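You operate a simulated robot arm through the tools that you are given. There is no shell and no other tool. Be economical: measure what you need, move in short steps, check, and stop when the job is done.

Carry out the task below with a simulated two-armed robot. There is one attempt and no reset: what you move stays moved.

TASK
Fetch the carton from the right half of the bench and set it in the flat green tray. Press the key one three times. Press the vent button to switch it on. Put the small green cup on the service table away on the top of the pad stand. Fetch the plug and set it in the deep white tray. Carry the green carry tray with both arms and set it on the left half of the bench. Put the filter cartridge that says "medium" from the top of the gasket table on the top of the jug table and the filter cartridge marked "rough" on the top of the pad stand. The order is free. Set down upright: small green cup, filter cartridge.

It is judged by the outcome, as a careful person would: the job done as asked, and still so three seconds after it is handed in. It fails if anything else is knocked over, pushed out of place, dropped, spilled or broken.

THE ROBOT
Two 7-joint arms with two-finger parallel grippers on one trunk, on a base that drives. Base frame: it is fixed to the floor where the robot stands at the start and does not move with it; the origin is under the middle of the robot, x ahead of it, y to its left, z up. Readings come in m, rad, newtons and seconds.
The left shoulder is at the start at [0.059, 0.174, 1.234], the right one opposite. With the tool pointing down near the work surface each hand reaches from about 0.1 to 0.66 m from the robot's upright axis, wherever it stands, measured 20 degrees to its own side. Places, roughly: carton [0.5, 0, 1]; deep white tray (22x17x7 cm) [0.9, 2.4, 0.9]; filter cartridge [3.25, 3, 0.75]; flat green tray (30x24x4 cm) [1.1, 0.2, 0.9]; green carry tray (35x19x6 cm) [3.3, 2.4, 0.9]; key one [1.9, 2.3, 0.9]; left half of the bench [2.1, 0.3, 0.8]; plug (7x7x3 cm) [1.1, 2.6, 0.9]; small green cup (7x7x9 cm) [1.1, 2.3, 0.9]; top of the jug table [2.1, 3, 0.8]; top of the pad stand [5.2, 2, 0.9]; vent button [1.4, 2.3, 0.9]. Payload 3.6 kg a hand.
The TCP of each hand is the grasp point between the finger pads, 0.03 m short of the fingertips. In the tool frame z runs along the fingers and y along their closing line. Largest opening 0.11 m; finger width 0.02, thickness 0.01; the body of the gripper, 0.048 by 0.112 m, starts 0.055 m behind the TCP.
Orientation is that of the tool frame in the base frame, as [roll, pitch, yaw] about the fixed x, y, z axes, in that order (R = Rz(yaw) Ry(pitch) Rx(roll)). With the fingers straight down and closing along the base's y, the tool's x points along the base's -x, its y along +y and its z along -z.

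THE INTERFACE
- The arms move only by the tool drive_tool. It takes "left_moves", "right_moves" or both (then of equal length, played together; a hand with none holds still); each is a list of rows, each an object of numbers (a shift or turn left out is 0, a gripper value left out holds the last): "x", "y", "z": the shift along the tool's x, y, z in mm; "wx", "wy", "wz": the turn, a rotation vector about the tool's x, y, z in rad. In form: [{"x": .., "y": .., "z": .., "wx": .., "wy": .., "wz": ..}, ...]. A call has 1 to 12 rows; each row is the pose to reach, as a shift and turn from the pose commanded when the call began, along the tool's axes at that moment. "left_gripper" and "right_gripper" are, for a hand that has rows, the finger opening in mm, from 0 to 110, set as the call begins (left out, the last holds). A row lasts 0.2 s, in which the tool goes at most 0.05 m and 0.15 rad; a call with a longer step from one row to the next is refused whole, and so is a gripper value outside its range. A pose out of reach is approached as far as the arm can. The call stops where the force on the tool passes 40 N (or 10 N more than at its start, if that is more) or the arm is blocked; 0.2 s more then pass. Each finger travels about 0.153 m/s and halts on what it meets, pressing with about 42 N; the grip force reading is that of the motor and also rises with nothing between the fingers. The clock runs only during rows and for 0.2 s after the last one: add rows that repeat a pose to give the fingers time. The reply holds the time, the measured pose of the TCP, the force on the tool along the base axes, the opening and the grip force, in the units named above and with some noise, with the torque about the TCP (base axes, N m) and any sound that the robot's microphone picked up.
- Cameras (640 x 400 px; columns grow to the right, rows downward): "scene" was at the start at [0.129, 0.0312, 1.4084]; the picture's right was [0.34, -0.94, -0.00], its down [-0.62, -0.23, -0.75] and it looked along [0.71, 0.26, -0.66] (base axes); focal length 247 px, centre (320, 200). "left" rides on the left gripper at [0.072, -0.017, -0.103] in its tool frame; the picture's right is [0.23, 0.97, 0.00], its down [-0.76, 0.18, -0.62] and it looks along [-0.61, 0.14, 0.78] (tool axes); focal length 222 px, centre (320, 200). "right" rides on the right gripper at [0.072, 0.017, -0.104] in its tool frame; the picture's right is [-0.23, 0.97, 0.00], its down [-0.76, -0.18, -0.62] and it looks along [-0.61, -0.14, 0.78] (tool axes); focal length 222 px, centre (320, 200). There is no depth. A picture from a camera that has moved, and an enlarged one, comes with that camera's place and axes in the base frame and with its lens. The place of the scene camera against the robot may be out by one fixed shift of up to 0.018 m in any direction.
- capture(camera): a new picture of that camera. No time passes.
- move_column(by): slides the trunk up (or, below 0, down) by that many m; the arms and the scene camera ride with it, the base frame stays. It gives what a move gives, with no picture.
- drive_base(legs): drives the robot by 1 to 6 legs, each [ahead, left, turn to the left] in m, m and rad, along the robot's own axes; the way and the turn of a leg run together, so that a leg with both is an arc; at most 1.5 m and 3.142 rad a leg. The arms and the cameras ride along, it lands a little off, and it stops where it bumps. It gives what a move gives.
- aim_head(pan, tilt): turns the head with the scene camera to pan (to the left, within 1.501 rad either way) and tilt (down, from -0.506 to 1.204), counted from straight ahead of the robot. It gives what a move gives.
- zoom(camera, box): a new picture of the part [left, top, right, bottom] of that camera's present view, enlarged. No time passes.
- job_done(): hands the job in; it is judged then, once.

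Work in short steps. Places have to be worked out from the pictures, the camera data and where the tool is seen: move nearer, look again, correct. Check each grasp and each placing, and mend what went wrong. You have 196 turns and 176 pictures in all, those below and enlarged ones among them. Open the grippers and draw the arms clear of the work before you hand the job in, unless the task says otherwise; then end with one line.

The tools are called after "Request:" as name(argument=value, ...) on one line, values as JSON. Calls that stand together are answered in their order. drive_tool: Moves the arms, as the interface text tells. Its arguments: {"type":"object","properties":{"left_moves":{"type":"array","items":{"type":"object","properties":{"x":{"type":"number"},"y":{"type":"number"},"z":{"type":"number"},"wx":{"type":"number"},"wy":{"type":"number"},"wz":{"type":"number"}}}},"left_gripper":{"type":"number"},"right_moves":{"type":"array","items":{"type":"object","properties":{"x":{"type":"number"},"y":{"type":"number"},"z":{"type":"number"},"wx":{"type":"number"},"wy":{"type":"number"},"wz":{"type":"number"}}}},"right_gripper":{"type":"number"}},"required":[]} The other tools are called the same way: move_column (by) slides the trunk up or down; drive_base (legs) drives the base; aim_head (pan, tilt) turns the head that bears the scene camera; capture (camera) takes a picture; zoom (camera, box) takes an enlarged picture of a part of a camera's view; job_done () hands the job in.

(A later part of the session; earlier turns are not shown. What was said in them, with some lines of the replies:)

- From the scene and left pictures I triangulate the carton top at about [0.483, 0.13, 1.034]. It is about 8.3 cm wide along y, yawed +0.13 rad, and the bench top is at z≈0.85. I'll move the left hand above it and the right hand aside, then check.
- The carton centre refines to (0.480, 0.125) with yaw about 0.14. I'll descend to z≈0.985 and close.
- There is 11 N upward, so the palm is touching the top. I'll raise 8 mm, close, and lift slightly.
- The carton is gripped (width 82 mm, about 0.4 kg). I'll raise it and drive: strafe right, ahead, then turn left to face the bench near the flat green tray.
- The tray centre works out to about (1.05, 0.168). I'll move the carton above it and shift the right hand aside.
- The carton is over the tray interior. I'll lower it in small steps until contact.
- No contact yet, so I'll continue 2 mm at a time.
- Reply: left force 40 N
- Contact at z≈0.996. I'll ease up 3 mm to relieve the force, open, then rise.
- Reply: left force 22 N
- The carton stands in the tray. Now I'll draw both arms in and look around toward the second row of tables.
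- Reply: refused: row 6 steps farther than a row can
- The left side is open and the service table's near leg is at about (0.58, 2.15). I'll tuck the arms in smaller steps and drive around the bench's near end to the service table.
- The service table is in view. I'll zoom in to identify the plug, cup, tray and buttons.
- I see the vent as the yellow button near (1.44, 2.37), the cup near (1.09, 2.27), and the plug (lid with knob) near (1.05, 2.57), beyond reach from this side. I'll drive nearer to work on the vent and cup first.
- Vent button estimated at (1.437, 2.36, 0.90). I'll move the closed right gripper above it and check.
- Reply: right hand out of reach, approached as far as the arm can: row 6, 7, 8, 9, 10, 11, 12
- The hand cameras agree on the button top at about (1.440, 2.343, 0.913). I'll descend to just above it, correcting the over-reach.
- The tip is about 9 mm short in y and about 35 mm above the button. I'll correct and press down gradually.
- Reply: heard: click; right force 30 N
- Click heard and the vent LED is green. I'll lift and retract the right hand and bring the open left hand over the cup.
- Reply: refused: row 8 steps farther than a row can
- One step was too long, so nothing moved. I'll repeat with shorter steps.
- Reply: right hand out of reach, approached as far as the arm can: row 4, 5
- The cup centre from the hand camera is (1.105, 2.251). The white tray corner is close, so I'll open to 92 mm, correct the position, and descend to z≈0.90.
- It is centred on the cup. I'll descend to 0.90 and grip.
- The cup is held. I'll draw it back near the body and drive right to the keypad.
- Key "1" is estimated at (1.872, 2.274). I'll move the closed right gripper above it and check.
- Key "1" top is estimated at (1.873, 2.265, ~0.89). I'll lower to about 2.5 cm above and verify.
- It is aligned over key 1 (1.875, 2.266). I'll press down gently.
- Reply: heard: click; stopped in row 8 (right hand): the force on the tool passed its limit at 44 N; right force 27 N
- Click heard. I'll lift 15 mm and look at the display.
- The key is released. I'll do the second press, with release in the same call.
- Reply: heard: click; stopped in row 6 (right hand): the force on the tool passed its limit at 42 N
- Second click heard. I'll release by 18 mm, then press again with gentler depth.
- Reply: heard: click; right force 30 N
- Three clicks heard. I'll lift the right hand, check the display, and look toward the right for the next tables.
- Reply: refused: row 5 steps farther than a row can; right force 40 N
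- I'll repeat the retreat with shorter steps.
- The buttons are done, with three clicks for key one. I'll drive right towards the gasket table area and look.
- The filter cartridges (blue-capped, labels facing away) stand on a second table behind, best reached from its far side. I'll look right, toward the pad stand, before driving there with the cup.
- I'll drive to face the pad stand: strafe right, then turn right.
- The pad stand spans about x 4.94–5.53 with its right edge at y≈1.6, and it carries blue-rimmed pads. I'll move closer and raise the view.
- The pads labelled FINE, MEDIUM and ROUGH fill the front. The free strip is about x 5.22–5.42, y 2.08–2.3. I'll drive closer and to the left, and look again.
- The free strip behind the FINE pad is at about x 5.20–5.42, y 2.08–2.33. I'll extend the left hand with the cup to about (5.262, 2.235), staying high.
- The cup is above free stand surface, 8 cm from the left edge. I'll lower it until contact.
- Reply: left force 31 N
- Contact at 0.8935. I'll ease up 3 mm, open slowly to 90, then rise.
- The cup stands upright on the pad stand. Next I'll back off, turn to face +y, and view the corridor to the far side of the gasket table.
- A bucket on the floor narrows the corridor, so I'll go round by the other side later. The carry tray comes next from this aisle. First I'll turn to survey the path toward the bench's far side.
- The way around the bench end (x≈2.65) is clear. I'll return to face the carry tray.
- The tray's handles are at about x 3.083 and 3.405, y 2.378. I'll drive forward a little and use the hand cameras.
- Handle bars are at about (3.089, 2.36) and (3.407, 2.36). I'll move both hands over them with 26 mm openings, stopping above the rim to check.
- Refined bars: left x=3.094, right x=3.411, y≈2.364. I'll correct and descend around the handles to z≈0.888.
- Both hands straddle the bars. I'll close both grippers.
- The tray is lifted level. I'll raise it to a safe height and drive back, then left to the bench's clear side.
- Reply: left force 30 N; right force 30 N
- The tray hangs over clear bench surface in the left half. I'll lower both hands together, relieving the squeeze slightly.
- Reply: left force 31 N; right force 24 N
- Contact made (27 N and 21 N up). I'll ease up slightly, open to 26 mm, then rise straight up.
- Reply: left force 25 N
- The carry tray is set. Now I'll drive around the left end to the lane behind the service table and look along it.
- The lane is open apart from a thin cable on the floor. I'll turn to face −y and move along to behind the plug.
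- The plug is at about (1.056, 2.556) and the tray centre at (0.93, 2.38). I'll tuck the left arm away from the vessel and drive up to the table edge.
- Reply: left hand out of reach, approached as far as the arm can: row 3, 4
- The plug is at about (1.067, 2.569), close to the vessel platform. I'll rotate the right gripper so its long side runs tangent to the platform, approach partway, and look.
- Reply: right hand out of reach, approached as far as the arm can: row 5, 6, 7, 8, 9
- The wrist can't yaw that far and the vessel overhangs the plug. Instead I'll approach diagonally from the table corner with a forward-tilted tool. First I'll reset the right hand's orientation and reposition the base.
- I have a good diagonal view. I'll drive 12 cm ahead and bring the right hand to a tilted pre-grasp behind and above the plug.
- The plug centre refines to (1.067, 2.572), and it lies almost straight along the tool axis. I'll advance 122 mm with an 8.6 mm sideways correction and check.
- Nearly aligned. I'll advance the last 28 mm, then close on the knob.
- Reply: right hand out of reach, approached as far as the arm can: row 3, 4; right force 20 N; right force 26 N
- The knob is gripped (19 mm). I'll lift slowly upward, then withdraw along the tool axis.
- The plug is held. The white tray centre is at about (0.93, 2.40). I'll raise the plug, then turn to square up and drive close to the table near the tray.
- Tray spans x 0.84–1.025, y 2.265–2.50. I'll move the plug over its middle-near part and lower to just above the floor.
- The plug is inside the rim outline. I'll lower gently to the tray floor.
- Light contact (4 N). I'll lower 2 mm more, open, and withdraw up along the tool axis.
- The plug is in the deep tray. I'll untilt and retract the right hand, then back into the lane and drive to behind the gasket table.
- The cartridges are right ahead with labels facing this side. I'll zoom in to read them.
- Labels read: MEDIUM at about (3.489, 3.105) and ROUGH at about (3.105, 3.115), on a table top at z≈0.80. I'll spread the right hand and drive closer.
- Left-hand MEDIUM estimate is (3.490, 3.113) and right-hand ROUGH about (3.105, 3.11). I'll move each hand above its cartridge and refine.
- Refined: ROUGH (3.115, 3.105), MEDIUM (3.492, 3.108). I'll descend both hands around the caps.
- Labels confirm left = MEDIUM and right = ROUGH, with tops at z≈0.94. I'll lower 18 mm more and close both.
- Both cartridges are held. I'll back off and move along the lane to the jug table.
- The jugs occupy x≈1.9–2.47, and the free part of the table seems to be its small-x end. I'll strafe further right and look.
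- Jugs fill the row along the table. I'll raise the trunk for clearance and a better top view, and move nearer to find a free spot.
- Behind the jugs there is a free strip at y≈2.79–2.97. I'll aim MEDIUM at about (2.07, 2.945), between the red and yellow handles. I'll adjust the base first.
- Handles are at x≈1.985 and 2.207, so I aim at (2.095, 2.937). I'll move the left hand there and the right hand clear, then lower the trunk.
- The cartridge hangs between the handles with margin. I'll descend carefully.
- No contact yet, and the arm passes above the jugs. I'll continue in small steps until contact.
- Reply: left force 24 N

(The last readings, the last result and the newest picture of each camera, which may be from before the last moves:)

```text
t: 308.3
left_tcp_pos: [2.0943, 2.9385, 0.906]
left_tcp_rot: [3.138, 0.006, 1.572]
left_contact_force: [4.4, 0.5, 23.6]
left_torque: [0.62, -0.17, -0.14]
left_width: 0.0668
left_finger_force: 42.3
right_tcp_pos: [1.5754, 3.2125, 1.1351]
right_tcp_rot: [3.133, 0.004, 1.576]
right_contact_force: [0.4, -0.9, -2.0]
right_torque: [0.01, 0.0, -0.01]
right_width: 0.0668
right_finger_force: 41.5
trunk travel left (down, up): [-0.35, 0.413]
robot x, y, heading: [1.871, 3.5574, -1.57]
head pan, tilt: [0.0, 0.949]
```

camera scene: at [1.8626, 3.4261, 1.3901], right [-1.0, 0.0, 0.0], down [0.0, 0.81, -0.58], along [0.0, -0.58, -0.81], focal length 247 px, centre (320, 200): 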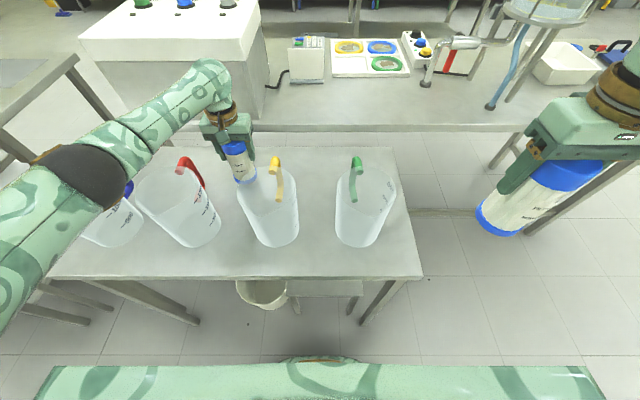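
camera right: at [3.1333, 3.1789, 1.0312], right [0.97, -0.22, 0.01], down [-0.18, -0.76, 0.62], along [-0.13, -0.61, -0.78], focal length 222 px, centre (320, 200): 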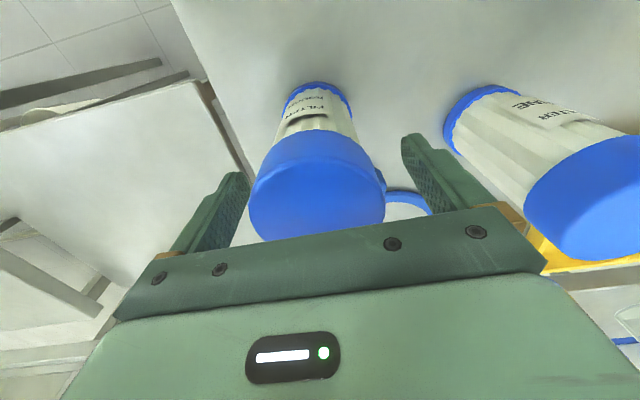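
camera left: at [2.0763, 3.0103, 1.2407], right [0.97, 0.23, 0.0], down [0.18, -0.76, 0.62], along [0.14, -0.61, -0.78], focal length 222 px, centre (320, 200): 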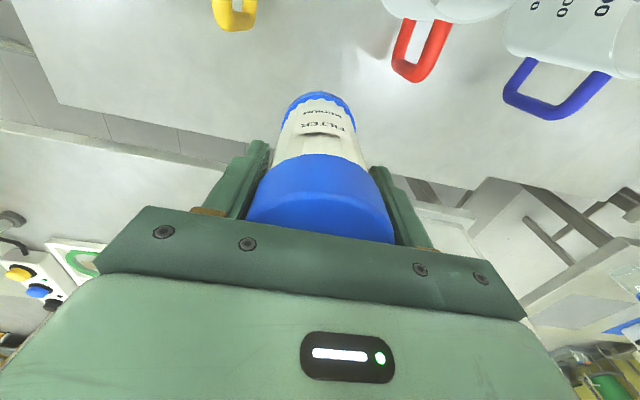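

Contact at the expected height. I'll ease up 2 mm, open to 92, and rise straight up.

Request:
drive_tool(left_moves=[{"z": -3}])

Request:
drive_tool(left_moves=[{"z": 0}, {"z": 0}, {"z": -20}, {"z": -60}, {"z": -105}, {"z": -150}, {"z": -195}, {"z": -230}], left_gripper=92)

Request:
capture(camera="scene")

Request:
capture(camera="left")

```text
t: 308.7
left_tcp_pos: [2.0936, 2.9384, 0.9066]
left_tcp_rot: [-3.141, -0.001, 1.573]
left_contact_force: [2.7, -5.0, 12.0]
left_torque: [-0.29, 0.03, 0.05]
left_width: 0.0666
left_finger_force: 41.7
right_tcp_pos: [1.5767, 3.2106, 1.1348]
right_tcp_rot: [3.131, 0.004, 1.576]
right_contact_force: [-0.1, 0.3, -1.6]
right_torque: [0.03, 0.0, 0.0]
right_width: 0.0669
right_finger_force: 41.7
trunk travel left (down, up): [-0.35, 0.413]
robot x, y, heading: [1.8735, 3.5563, -1.567]
head pan, tilt: [0.0, 0.949]
```

```text
t: 310.5
left_tcp_pos: [2.0942, 2.9413, 1.1367]
left_tcp_rot: [3.138, -0.003, 1.571]
left_contact_force: [-0.6, -0.6, 0.5]
left_torque: [0.0, 0.02, -0.03]
left_width: 0.092
left_finger_force: 0.0
right_tcp_pos: [1.5763, 3.2115, 1.1336]
right_tcp_rot: [3.131, 0.002, 1.576]
right_contact_force: [-0.7, -0.4, -2.0]
right_torque: [-0.02, -0.03, -0.01]
right_width: 0.0674
right_finger_force: 41.9
trunk travel left (down, up): [-0.35, 0.413]
robot x, y, heading: [1.8702, 3.5577, -1.568]
head pan, tilt: [0.0, 0.949]
```

```text
64 pictures are left
camera scene: at [1.8623, 3.4268, 1.3902], right [-1.0, 0.0, 0.0], down [0.0, 0.81, -0.58], along [0.0, -0.58, -0.81], focal length 247 px, centre (320, 200)
```

scene: 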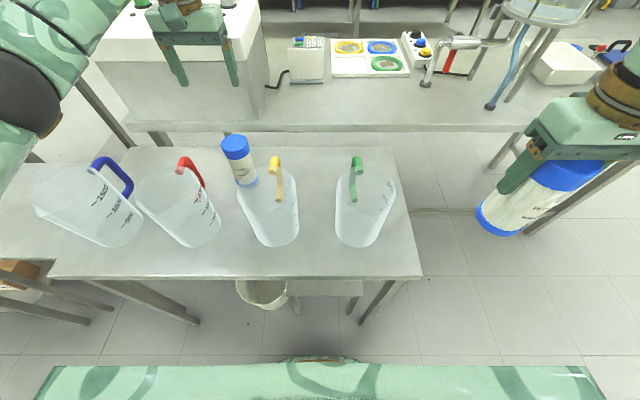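

```text
63 pictures are left
camera left: at [2.0769, 3.0132, 1.2397], right [0.97, 0.23, 0.0], down [0.18, -0.76, 0.62], along [0.14, -0.61, -0.78], focal length 222 px, centre (320, 200)
```

left: 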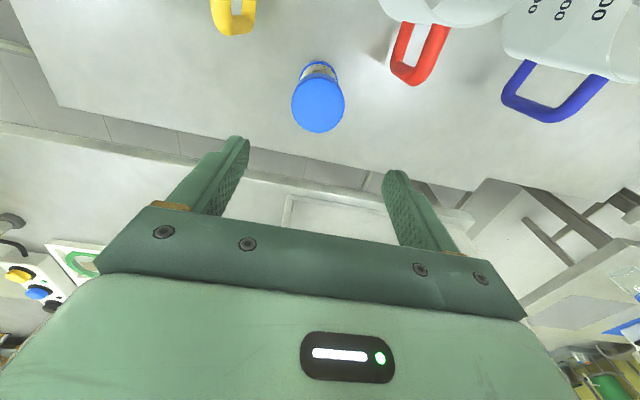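

MEDIUM stands upright behind the jugs, and the jugs are undisturbed. I'll retract the left hand (back and up) and drive around with ROUGH toward the pad stand.

Request:
drive_base(legs=[[-0.4, 0, 0]])

Request:
drive_tool(left_moves=[{"x": 40, "z": -15}, {"x": 80, "z": -30}, {"x": 120, "z": -45}, {"x": 160, "z": -60}, {"x": 200, "z": -75}, {"x": 240, "z": -90}, {"x": 265, "z": -110}, {"x": 265, "z": -130}], left_gripper=40)

Request:
drive_base(legs=[[0, -1.0, 0], [0, -0.97, 0], [1.3, 0, 0], [1.25, 0, 0]])

```text
t: 312.9
left_tcp_pos: [2.0973, 3.3373, 1.1358]
left_tcp_rot: [3.141, 0.0, 1.577]
left_contact_force: [0.0, 0.5, 0.4]
left_torque: [0.0, 0.01, 0.0]
left_width: 0.0918
left_finger_force: 0.0
right_tcp_pos: [1.5775, 3.6049, 1.134]
right_tcp_rot: [3.132, 0.005, 1.579]
right_contact_force: [-0.4, 0.4, -0.5]
right_torque: [-0.03, -0.07, 0.01]
right_width: 0.067
right_finger_force: 42.1
trunk travel left (down, up): [-0.35, 0.413]
robot x, y, heading: [1.8731, 3.9528, -1.564]
head pan, tilt: [0.0, 0.949]
```

```text
t: 314.8
left_tcp_pos: [2.0959, 3.5939, 1.2412]
left_tcp_rot: [3.14, -0.002, 1.575]
left_contact_force: [0.0, 0.5, 0.7]
left_torque: [-0.01, 0.01, 0.04]
left_width: 0.0402
left_finger_force: 0.1
left hand out of reach, approached as far as the arm can: row 7, 8
right_tcp_pos: [1.5782, 3.6065, 1.1331]
right_tcp_rot: [3.131, 0.002, 1.579]
right_contact_force: [0.0, -0.1, -1.6]
right_torque: [0.01, -0.02, 0.0]
right_width: 0.067
right_finger_force: 41.7
trunk travel left (down, up): [-0.35, 0.413]
robot x, y, heading: [1.8714, 3.9523, -1.564]
head pan, tilt: [0.0, 0.949]
```

```text
t: 336.7
left_tcp_pos: [0.1724, 0.9991, 1.2416]
left_tcp_rot: [3.141, -0.002, 1.583]
left_contact_force: [-0.8, 0.0, -0.1]
left_torque: [-0.02, -0.02, 0.03]
left_width: 0.04
left_finger_force: 0.0
right_tcp_pos: [-0.3452, 1.006, 1.1344]
right_tcp_rot: [3.133, 0.002, 1.586]
right_contact_force: [0.3, 0.1, -2.0]
right_torque: [0.03, 0.02, 0.0]
right_width: 0.0667
right_finger_force: 42.6
trunk travel left (down, up): [-0.35, 0.413]
robot x, y, heading: [-0.0547, 1.3589, -1.56]
head pan, tilt: [0.0, 0.949]
```

I'm in the aisle. I'll turn to heading 0 and drive to in front of the pad stand.

Request:
drive_base(legs=[[0, 0, 1.56], [1.45, 0, 0], [1.45, 0, 0], [1.45, 0, 0], [0, 0.72, 0]])

Request:
aim_head(pan=0.0, tilt=0.65)

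Request:
capture(camera="scene")

```text
t: 365.0
left_tcp_pos: [4.6291, 2.4612, 1.2417]
left_tcp_rot: [3.139, 0.001, -3.107]
left_contact_force: [0.0, 0.0, 0.7]
left_torque: [0.0, 0.0, -0.01]
left_width: 0.04
left_finger_force: 0.1
right_tcp_pos: [4.6348, 1.9449, 1.1336]
right_tcp_rot: [3.133, 0.004, -3.1]
right_contact_force: [-0.9, -0.3, -1.3]
right_torque: [0.02, 0.04, 0.02]
right_width: 0.0671
right_finger_force: 42.2
trunk travel left (down, up): [-0.35, 0.413]
robot x, y, heading: [4.2765, 2.2263, 0.036]
head pan, tilt: [0.0, 0.949]
```

```text
t: 365.8
left_tcp_pos: [4.6296, 2.4618, 1.2391]
left_tcp_rot: [3.139, 0.0, -3.103]
left_contact_force: [-0.4, 0.3, 0.2]
left_torque: [0.0, 0.0, 0.01]
left_width: 0.0401
left_finger_force: 0.2
right_tcp_pos: [4.6346, 1.9436, 1.1345]
right_tcp_rot: [3.131, 0.0, -3.102]
right_contact_force: [0.0, 0.1, -0.9]
right_torque: [0.01, 0.0, 0.0]
right_width: 0.067
right_finger_force: 42.2
trunk travel left (down, up): [-0.35, 0.413]
robot x, y, heading: [4.2788, 2.2282, 0.034]
head pan, tilt: [0.0, 0.649]
```

```text
62 pictures are left
camera scene: at [4.415, 2.2342, 1.4142], right [0.04, -1.0, 0.0], down [-0.61, -0.02, -0.8], along [0.8, 0.03, -0.61], focal length 247 px, centre (320, 200)
```

scene: 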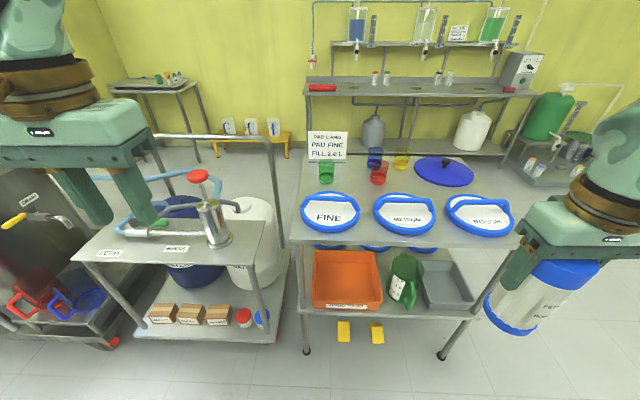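

The green cup is standing there. I'll straighten and approach the stand.

Request:
drive_base(legs=[[0, -0.035, -0.034], [0.35, 0, 0]])

Request:
aim_head(pan=0.0, tilt=0.8)

Request:
capture(camera="scene")

Request:
capture(camera="right")

```text
t: 368.4
left_tcp_pos: [4.9792, 2.4159, 1.241]
left_tcp_rot: [3.14, -0.002, -3.139]
left_contact_force: [0.2, -0.4, -1.2]
left_torque: [0.0, 0.03, -0.02]
left_width: 0.04
left_finger_force: 0.0
right_tcp_pos: [4.9695, 1.8988, 1.134]
right_tcp_rot: [3.131, 0.002, -3.133]
right_contact_force: [0.1, -0.2, -2.2]
right_torque: [-0.02, 0.05, -0.02]
right_width: 0.067
right_finger_force: 41.9
trunk travel left (down, up): [-0.35, 0.413]
robot x, y, heading: [4.6212, 2.1963, 0.006]
head pan, tilt: [0.0, 0.649]
```

```text
t: 369.1
left_tcp_pos: [4.9808, 2.4159, 1.2411]
left_tcp_rot: [3.141, 0.0, -3.138]
left_contact_force: [-0.2, 0.1, 0.6]
left_torque: [-0.02, -0.01, 0.0]
left_width: 0.0397
left_finger_force: 0.0
right_tcp_pos: [4.9688, 1.8986, 1.1335]
right_tcp_rot: [3.131, 0.0, -3.136]
right_contact_force: [-0.1, 0.0, -1.6]
right_torque: [0.01, 0.0, 0.0]
right_width: 0.067
right_finger_force: 42.0
trunk travel left (down, up): [-0.35, 0.413]
robot x, y, heading: [4.6228, 2.1915, 0.002]
head pan, tilt: [0.0, 0.799]
```

```text
61 pictures are left
camera scene: at [4.7521, 2.1957, 1.4018], right [0.0, -1.0, 0.0], down [-0.72, 0.0, -0.7], along [0.7, 0.0, -0.72], focal length 247 px, centre (320, 200)
```

scene: 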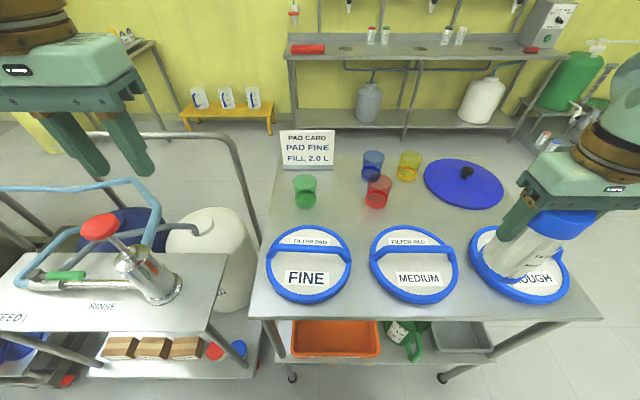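

```text
60 pictures are left
camera right: at [4.8966, 1.9144, 1.2389], right [0.22, 0.98, 0.01], down [0.76, -0.18, 0.62], along [0.61, -0.13, -0.78], focal length 222 px, centre (320, 200)
```

right: 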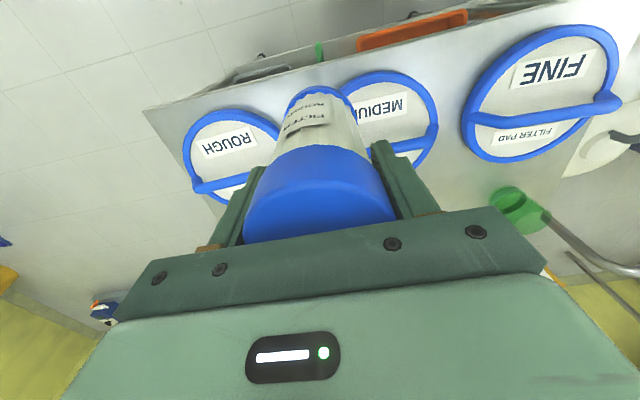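

The middle of the gap between the green and red cups, about (5.235, 2.13), is free. I'll move ROUGH there at height and check.

Request:
drive_tool(right_moves=[{"x": -33, "y": 29}, {"x": -66, "y": 58}, {"x": -100, "y": 87}, {"x": -133, "y": 116}, {"x": -166, "y": 145}, {"x": -200, "y": 174}, {"x": -233, "y": 203}, {"x": -264, "y": 231}, {"x": -264, "y": 231, "z": 20}, {"x": -264, "y": 231, "z": 40}, {"x": -264, "y": 231, "z": 40}])

Request:
capture(camera="right")

Request:
zoom(camera="scene", box=[240, 130, 440, 255])

```text
t: 371.6
left_tcp_pos: [4.9807, 2.4144, 1.2411]
left_tcp_rot: [3.138, 0.001, -3.136]
left_contact_force: [0.0, 0.4, 0.0]
left_torque: [-0.02, 0.01, -0.01]
left_width: 0.04
left_finger_force: 0.1
right_tcp_pos: [5.2247, 2.1278, 1.1054]
right_tcp_rot: [3.131, 0.004, -3.135]
right_contact_force: [0.2, -0.9, -2.1]
right_torque: [0.03, 0.02, 0.03]
right_width: 0.0671
right_finger_force: 42.5
right hand out of reach, approached as far as the arm can: row 8, 9, 10, 11
trunk travel left (down, up): [-0.35, 0.413]
robot x, y, heading: [4.6224, 2.1932, 0.004]
head pan, tilt: [0.0, 0.799]
```

```text
59 pictures are left
camera right: at [5.1532, 2.1437, 1.2104], right [0.22, 0.98, 0.01], down [0.76, -0.18, 0.62], along [0.61, -0.13, -0.78], focal length 222 px, centre (320, 200)
```

right: 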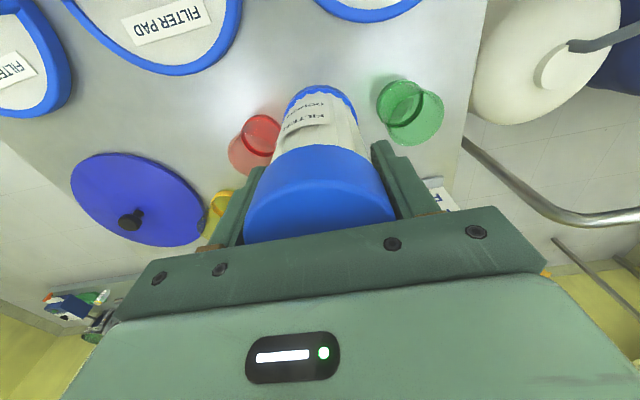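

```text
3.20 times, centred on (340, 192) of scene
camera zoom: at [4.7524, 2.1952, 1.4017], right [0.0, -1.0, 0.0], down [-0.72, 0.0, -0.7], along [0.7, 0.0, -0.72], focal length 790 px, centre (256, 224)
```

zoom: 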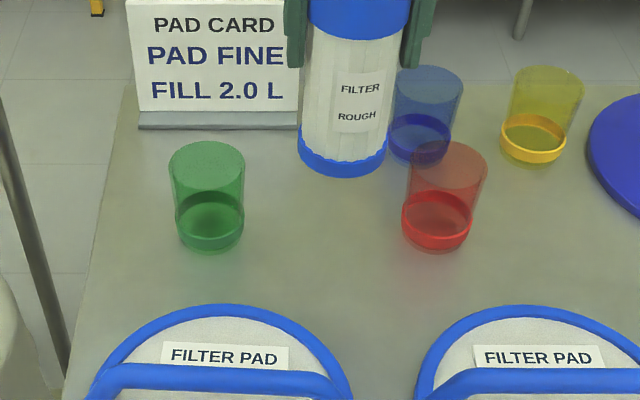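

It is in place above the gap at (5.225, 2.128). I'll descend carefully.

Request:
drive_tool(right_moves=[{"z": 35}, {"z": 70}, {"z": 100}, {"z": 120}, {"z": 130}, {"z": 135}, {"z": 139}])

Request:
zoom(camera="scene", box=[240, 130, 440, 255])

```text
t: 373.1
left_tcp_pos: [4.9785, 2.416, 1.2424]
left_tcp_rot: [3.14, 0.001, -3.136]
left_contact_force: [-0.4, -0.4, 0.6]
left_torque: [-0.03, -0.01, 0.0]
left_width: 0.04
left_finger_force: 0.2
right_tcp_pos: [5.2254, 2.1281, 0.9696]
right_tcp_rot: [3.131, 0.008, -3.135]
right_contact_force: [-0.9, -1.5, 20.2]
right_torque: [-0.87, 0.08, 0.03]
right_width: 0.0669
right_finger_force: 41.5
trunk travel left (down, up): [-0.35, 0.413]
robot x, y, heading: [4.621, 2.1949, -0.0]
head pan, tilt: [0.0, 0.799]
```

```text
3.20 times, centred on (340, 192) of scene
camera zoom: at [4.7501, 2.1962, 1.4023], right [0.0, -1.0, 0.0], down [-0.72, 0.0, -0.7], along [0.7, 0.0, -0.72], focal length 790 px, centre (256, 224)
```

zoom: 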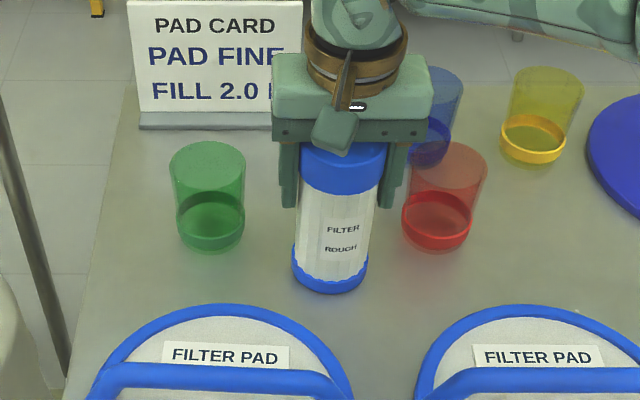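

Contact on the stand, clear of the cups. I'll ease 2 mm, open to 80, and rise.

Request:
drive_tool(right_moves=[{"z": -2}])

Request:
drive_tool(right_moves=[{"z": 0}, {"z": 0}, {"z": -20}, {"z": -60}, {"z": -100}, {"z": -140}, {"z": -170}, {"x": 40, "z": -180}, {"x": 80, "z": -180}, {"x": 120, "z": -180}, {"x": 160, "z": -180}, {"x": 200, "z": -180}], right_gripper=80)

Request:
capture(camera="scene")

```text
t: 373.6
left_tcp_pos: [4.9806, 2.4164, 1.2413]
left_tcp_rot: [3.14, -0.001, -3.139]
left_contact_force: [-0.5, 0.5, -0.6]
left_torque: [-0.02, 0.0, 0.0]
left_width: 0.0401
left_finger_force: 0.0
right_tcp_pos: [5.2262, 2.1295, 0.9686]
right_tcp_rot: [3.13, 0.005, -3.132]
right_contact_force: [4.8, -0.3, 14.6]
right_torque: [-0.54, -0.54, 0.09]
right_width: 0.0669
right_finger_force: 41.9
trunk travel left (down, up): [-0.35, 0.413]
robot x, y, heading: [4.6204, 2.1938, 0.001]
head pan, tilt: [0.0, 0.799]
```

```text
t: 376.1
left_tcp_pos: [4.9794, 2.4164, 1.2421]
left_tcp_rot: [3.141, 0.002, -3.138]
left_contact_force: [-0.2, -1.0, -0.8]
left_torque: [0.04, -0.04, 0.05]
left_width: 0.0401
left_finger_force: 0.0
right_tcp_pos: [5.0254, 2.126, 1.1482]
right_tcp_rot: [3.132, 0.003, -3.134]
right_contact_force: [0.1, 0.0, 0.6]
right_torque: [-0.01, 0.0, 0.0]
right_width: 0.0801
right_finger_force: 0.1
right hand out of reach, approached as far as the arm can: row 6, 7
trunk travel left (down, up): [-0.35, 0.413]
robot x, y, heading: [4.62, 2.1903, 0.001]
head pan, tilt: [0.0, 0.799]
```

```text
56 pictures are left
camera scene: at [4.7515, 2.1958, 1.4018], right [0.0, -1.0, 0.0], down [-0.72, 0.0, -0.7], along [0.7, 0.0, -0.72], focal length 247 px, centre (320, 200)
```

scene: 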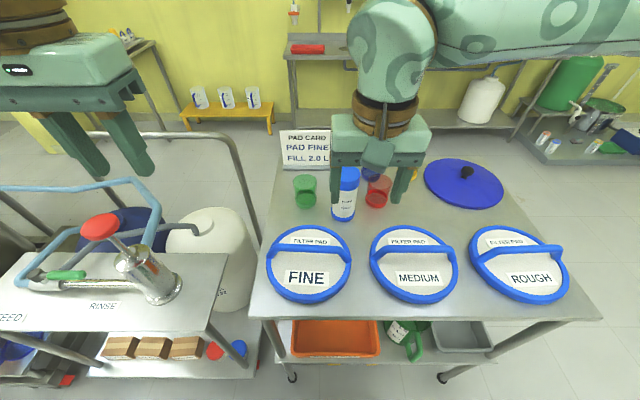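

ROUGH stands upright between the cups. I'll back away and take a last look.

Request:
drive_base(legs=[[-0.4, 0, 0]])

Request:
zoom(camera="scene", box=[220, 60, 480, 222])

```text
t: 378.6
left_tcp_pos: [4.5861, 2.413, 1.2426]
left_tcp_rot: [3.14, 0.001, -3.141]
left_contact_force: [-0.2, -0.2, -0.2]
left_torque: [0.01, -0.03, 0.0]
left_width: 0.0401
left_finger_force: 0.0
right_tcp_pos: [4.6322, 2.1234, 1.1476]
right_tcp_rot: [3.132, 0.004, -3.139]
right_contact_force: [0.3, 0.8, 0.5]
right_torque: [0.01, 0.01, 0.06]
right_width: 0.08
right_finger_force: 0.1
trunk travel left (down, up): [-0.35, 0.413]
robot x, y, heading: [4.2267, 2.1961, -0.002]
head pan, tilt: [0.0, 0.799]
```

```text
2.46 times, centred on (350, 141) of scene
camera zoom: at [4.3583, 2.1952, 1.4018], right [0.0, -1.0, 0.0], down [-0.72, 0.0, -0.7], along [0.7, 0.0, -0.72], focal length 608 px, centre (246, 345)
```

zoom: 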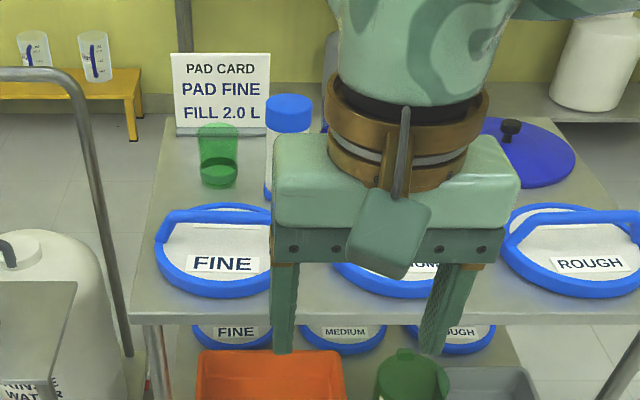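

The cup and the ROUGH cartridge are standing upright, and both arms are clear of the work. All parts are done, so I'm handing in.

Request:
job_done()

```text
The job is handed in.
```

I finished every task item and handed the job in, with both grippers open and the arms clear. The only check I couldn't make was key one: its display stayed blank, so the three presses are confirmed only by the three clicks I heard.
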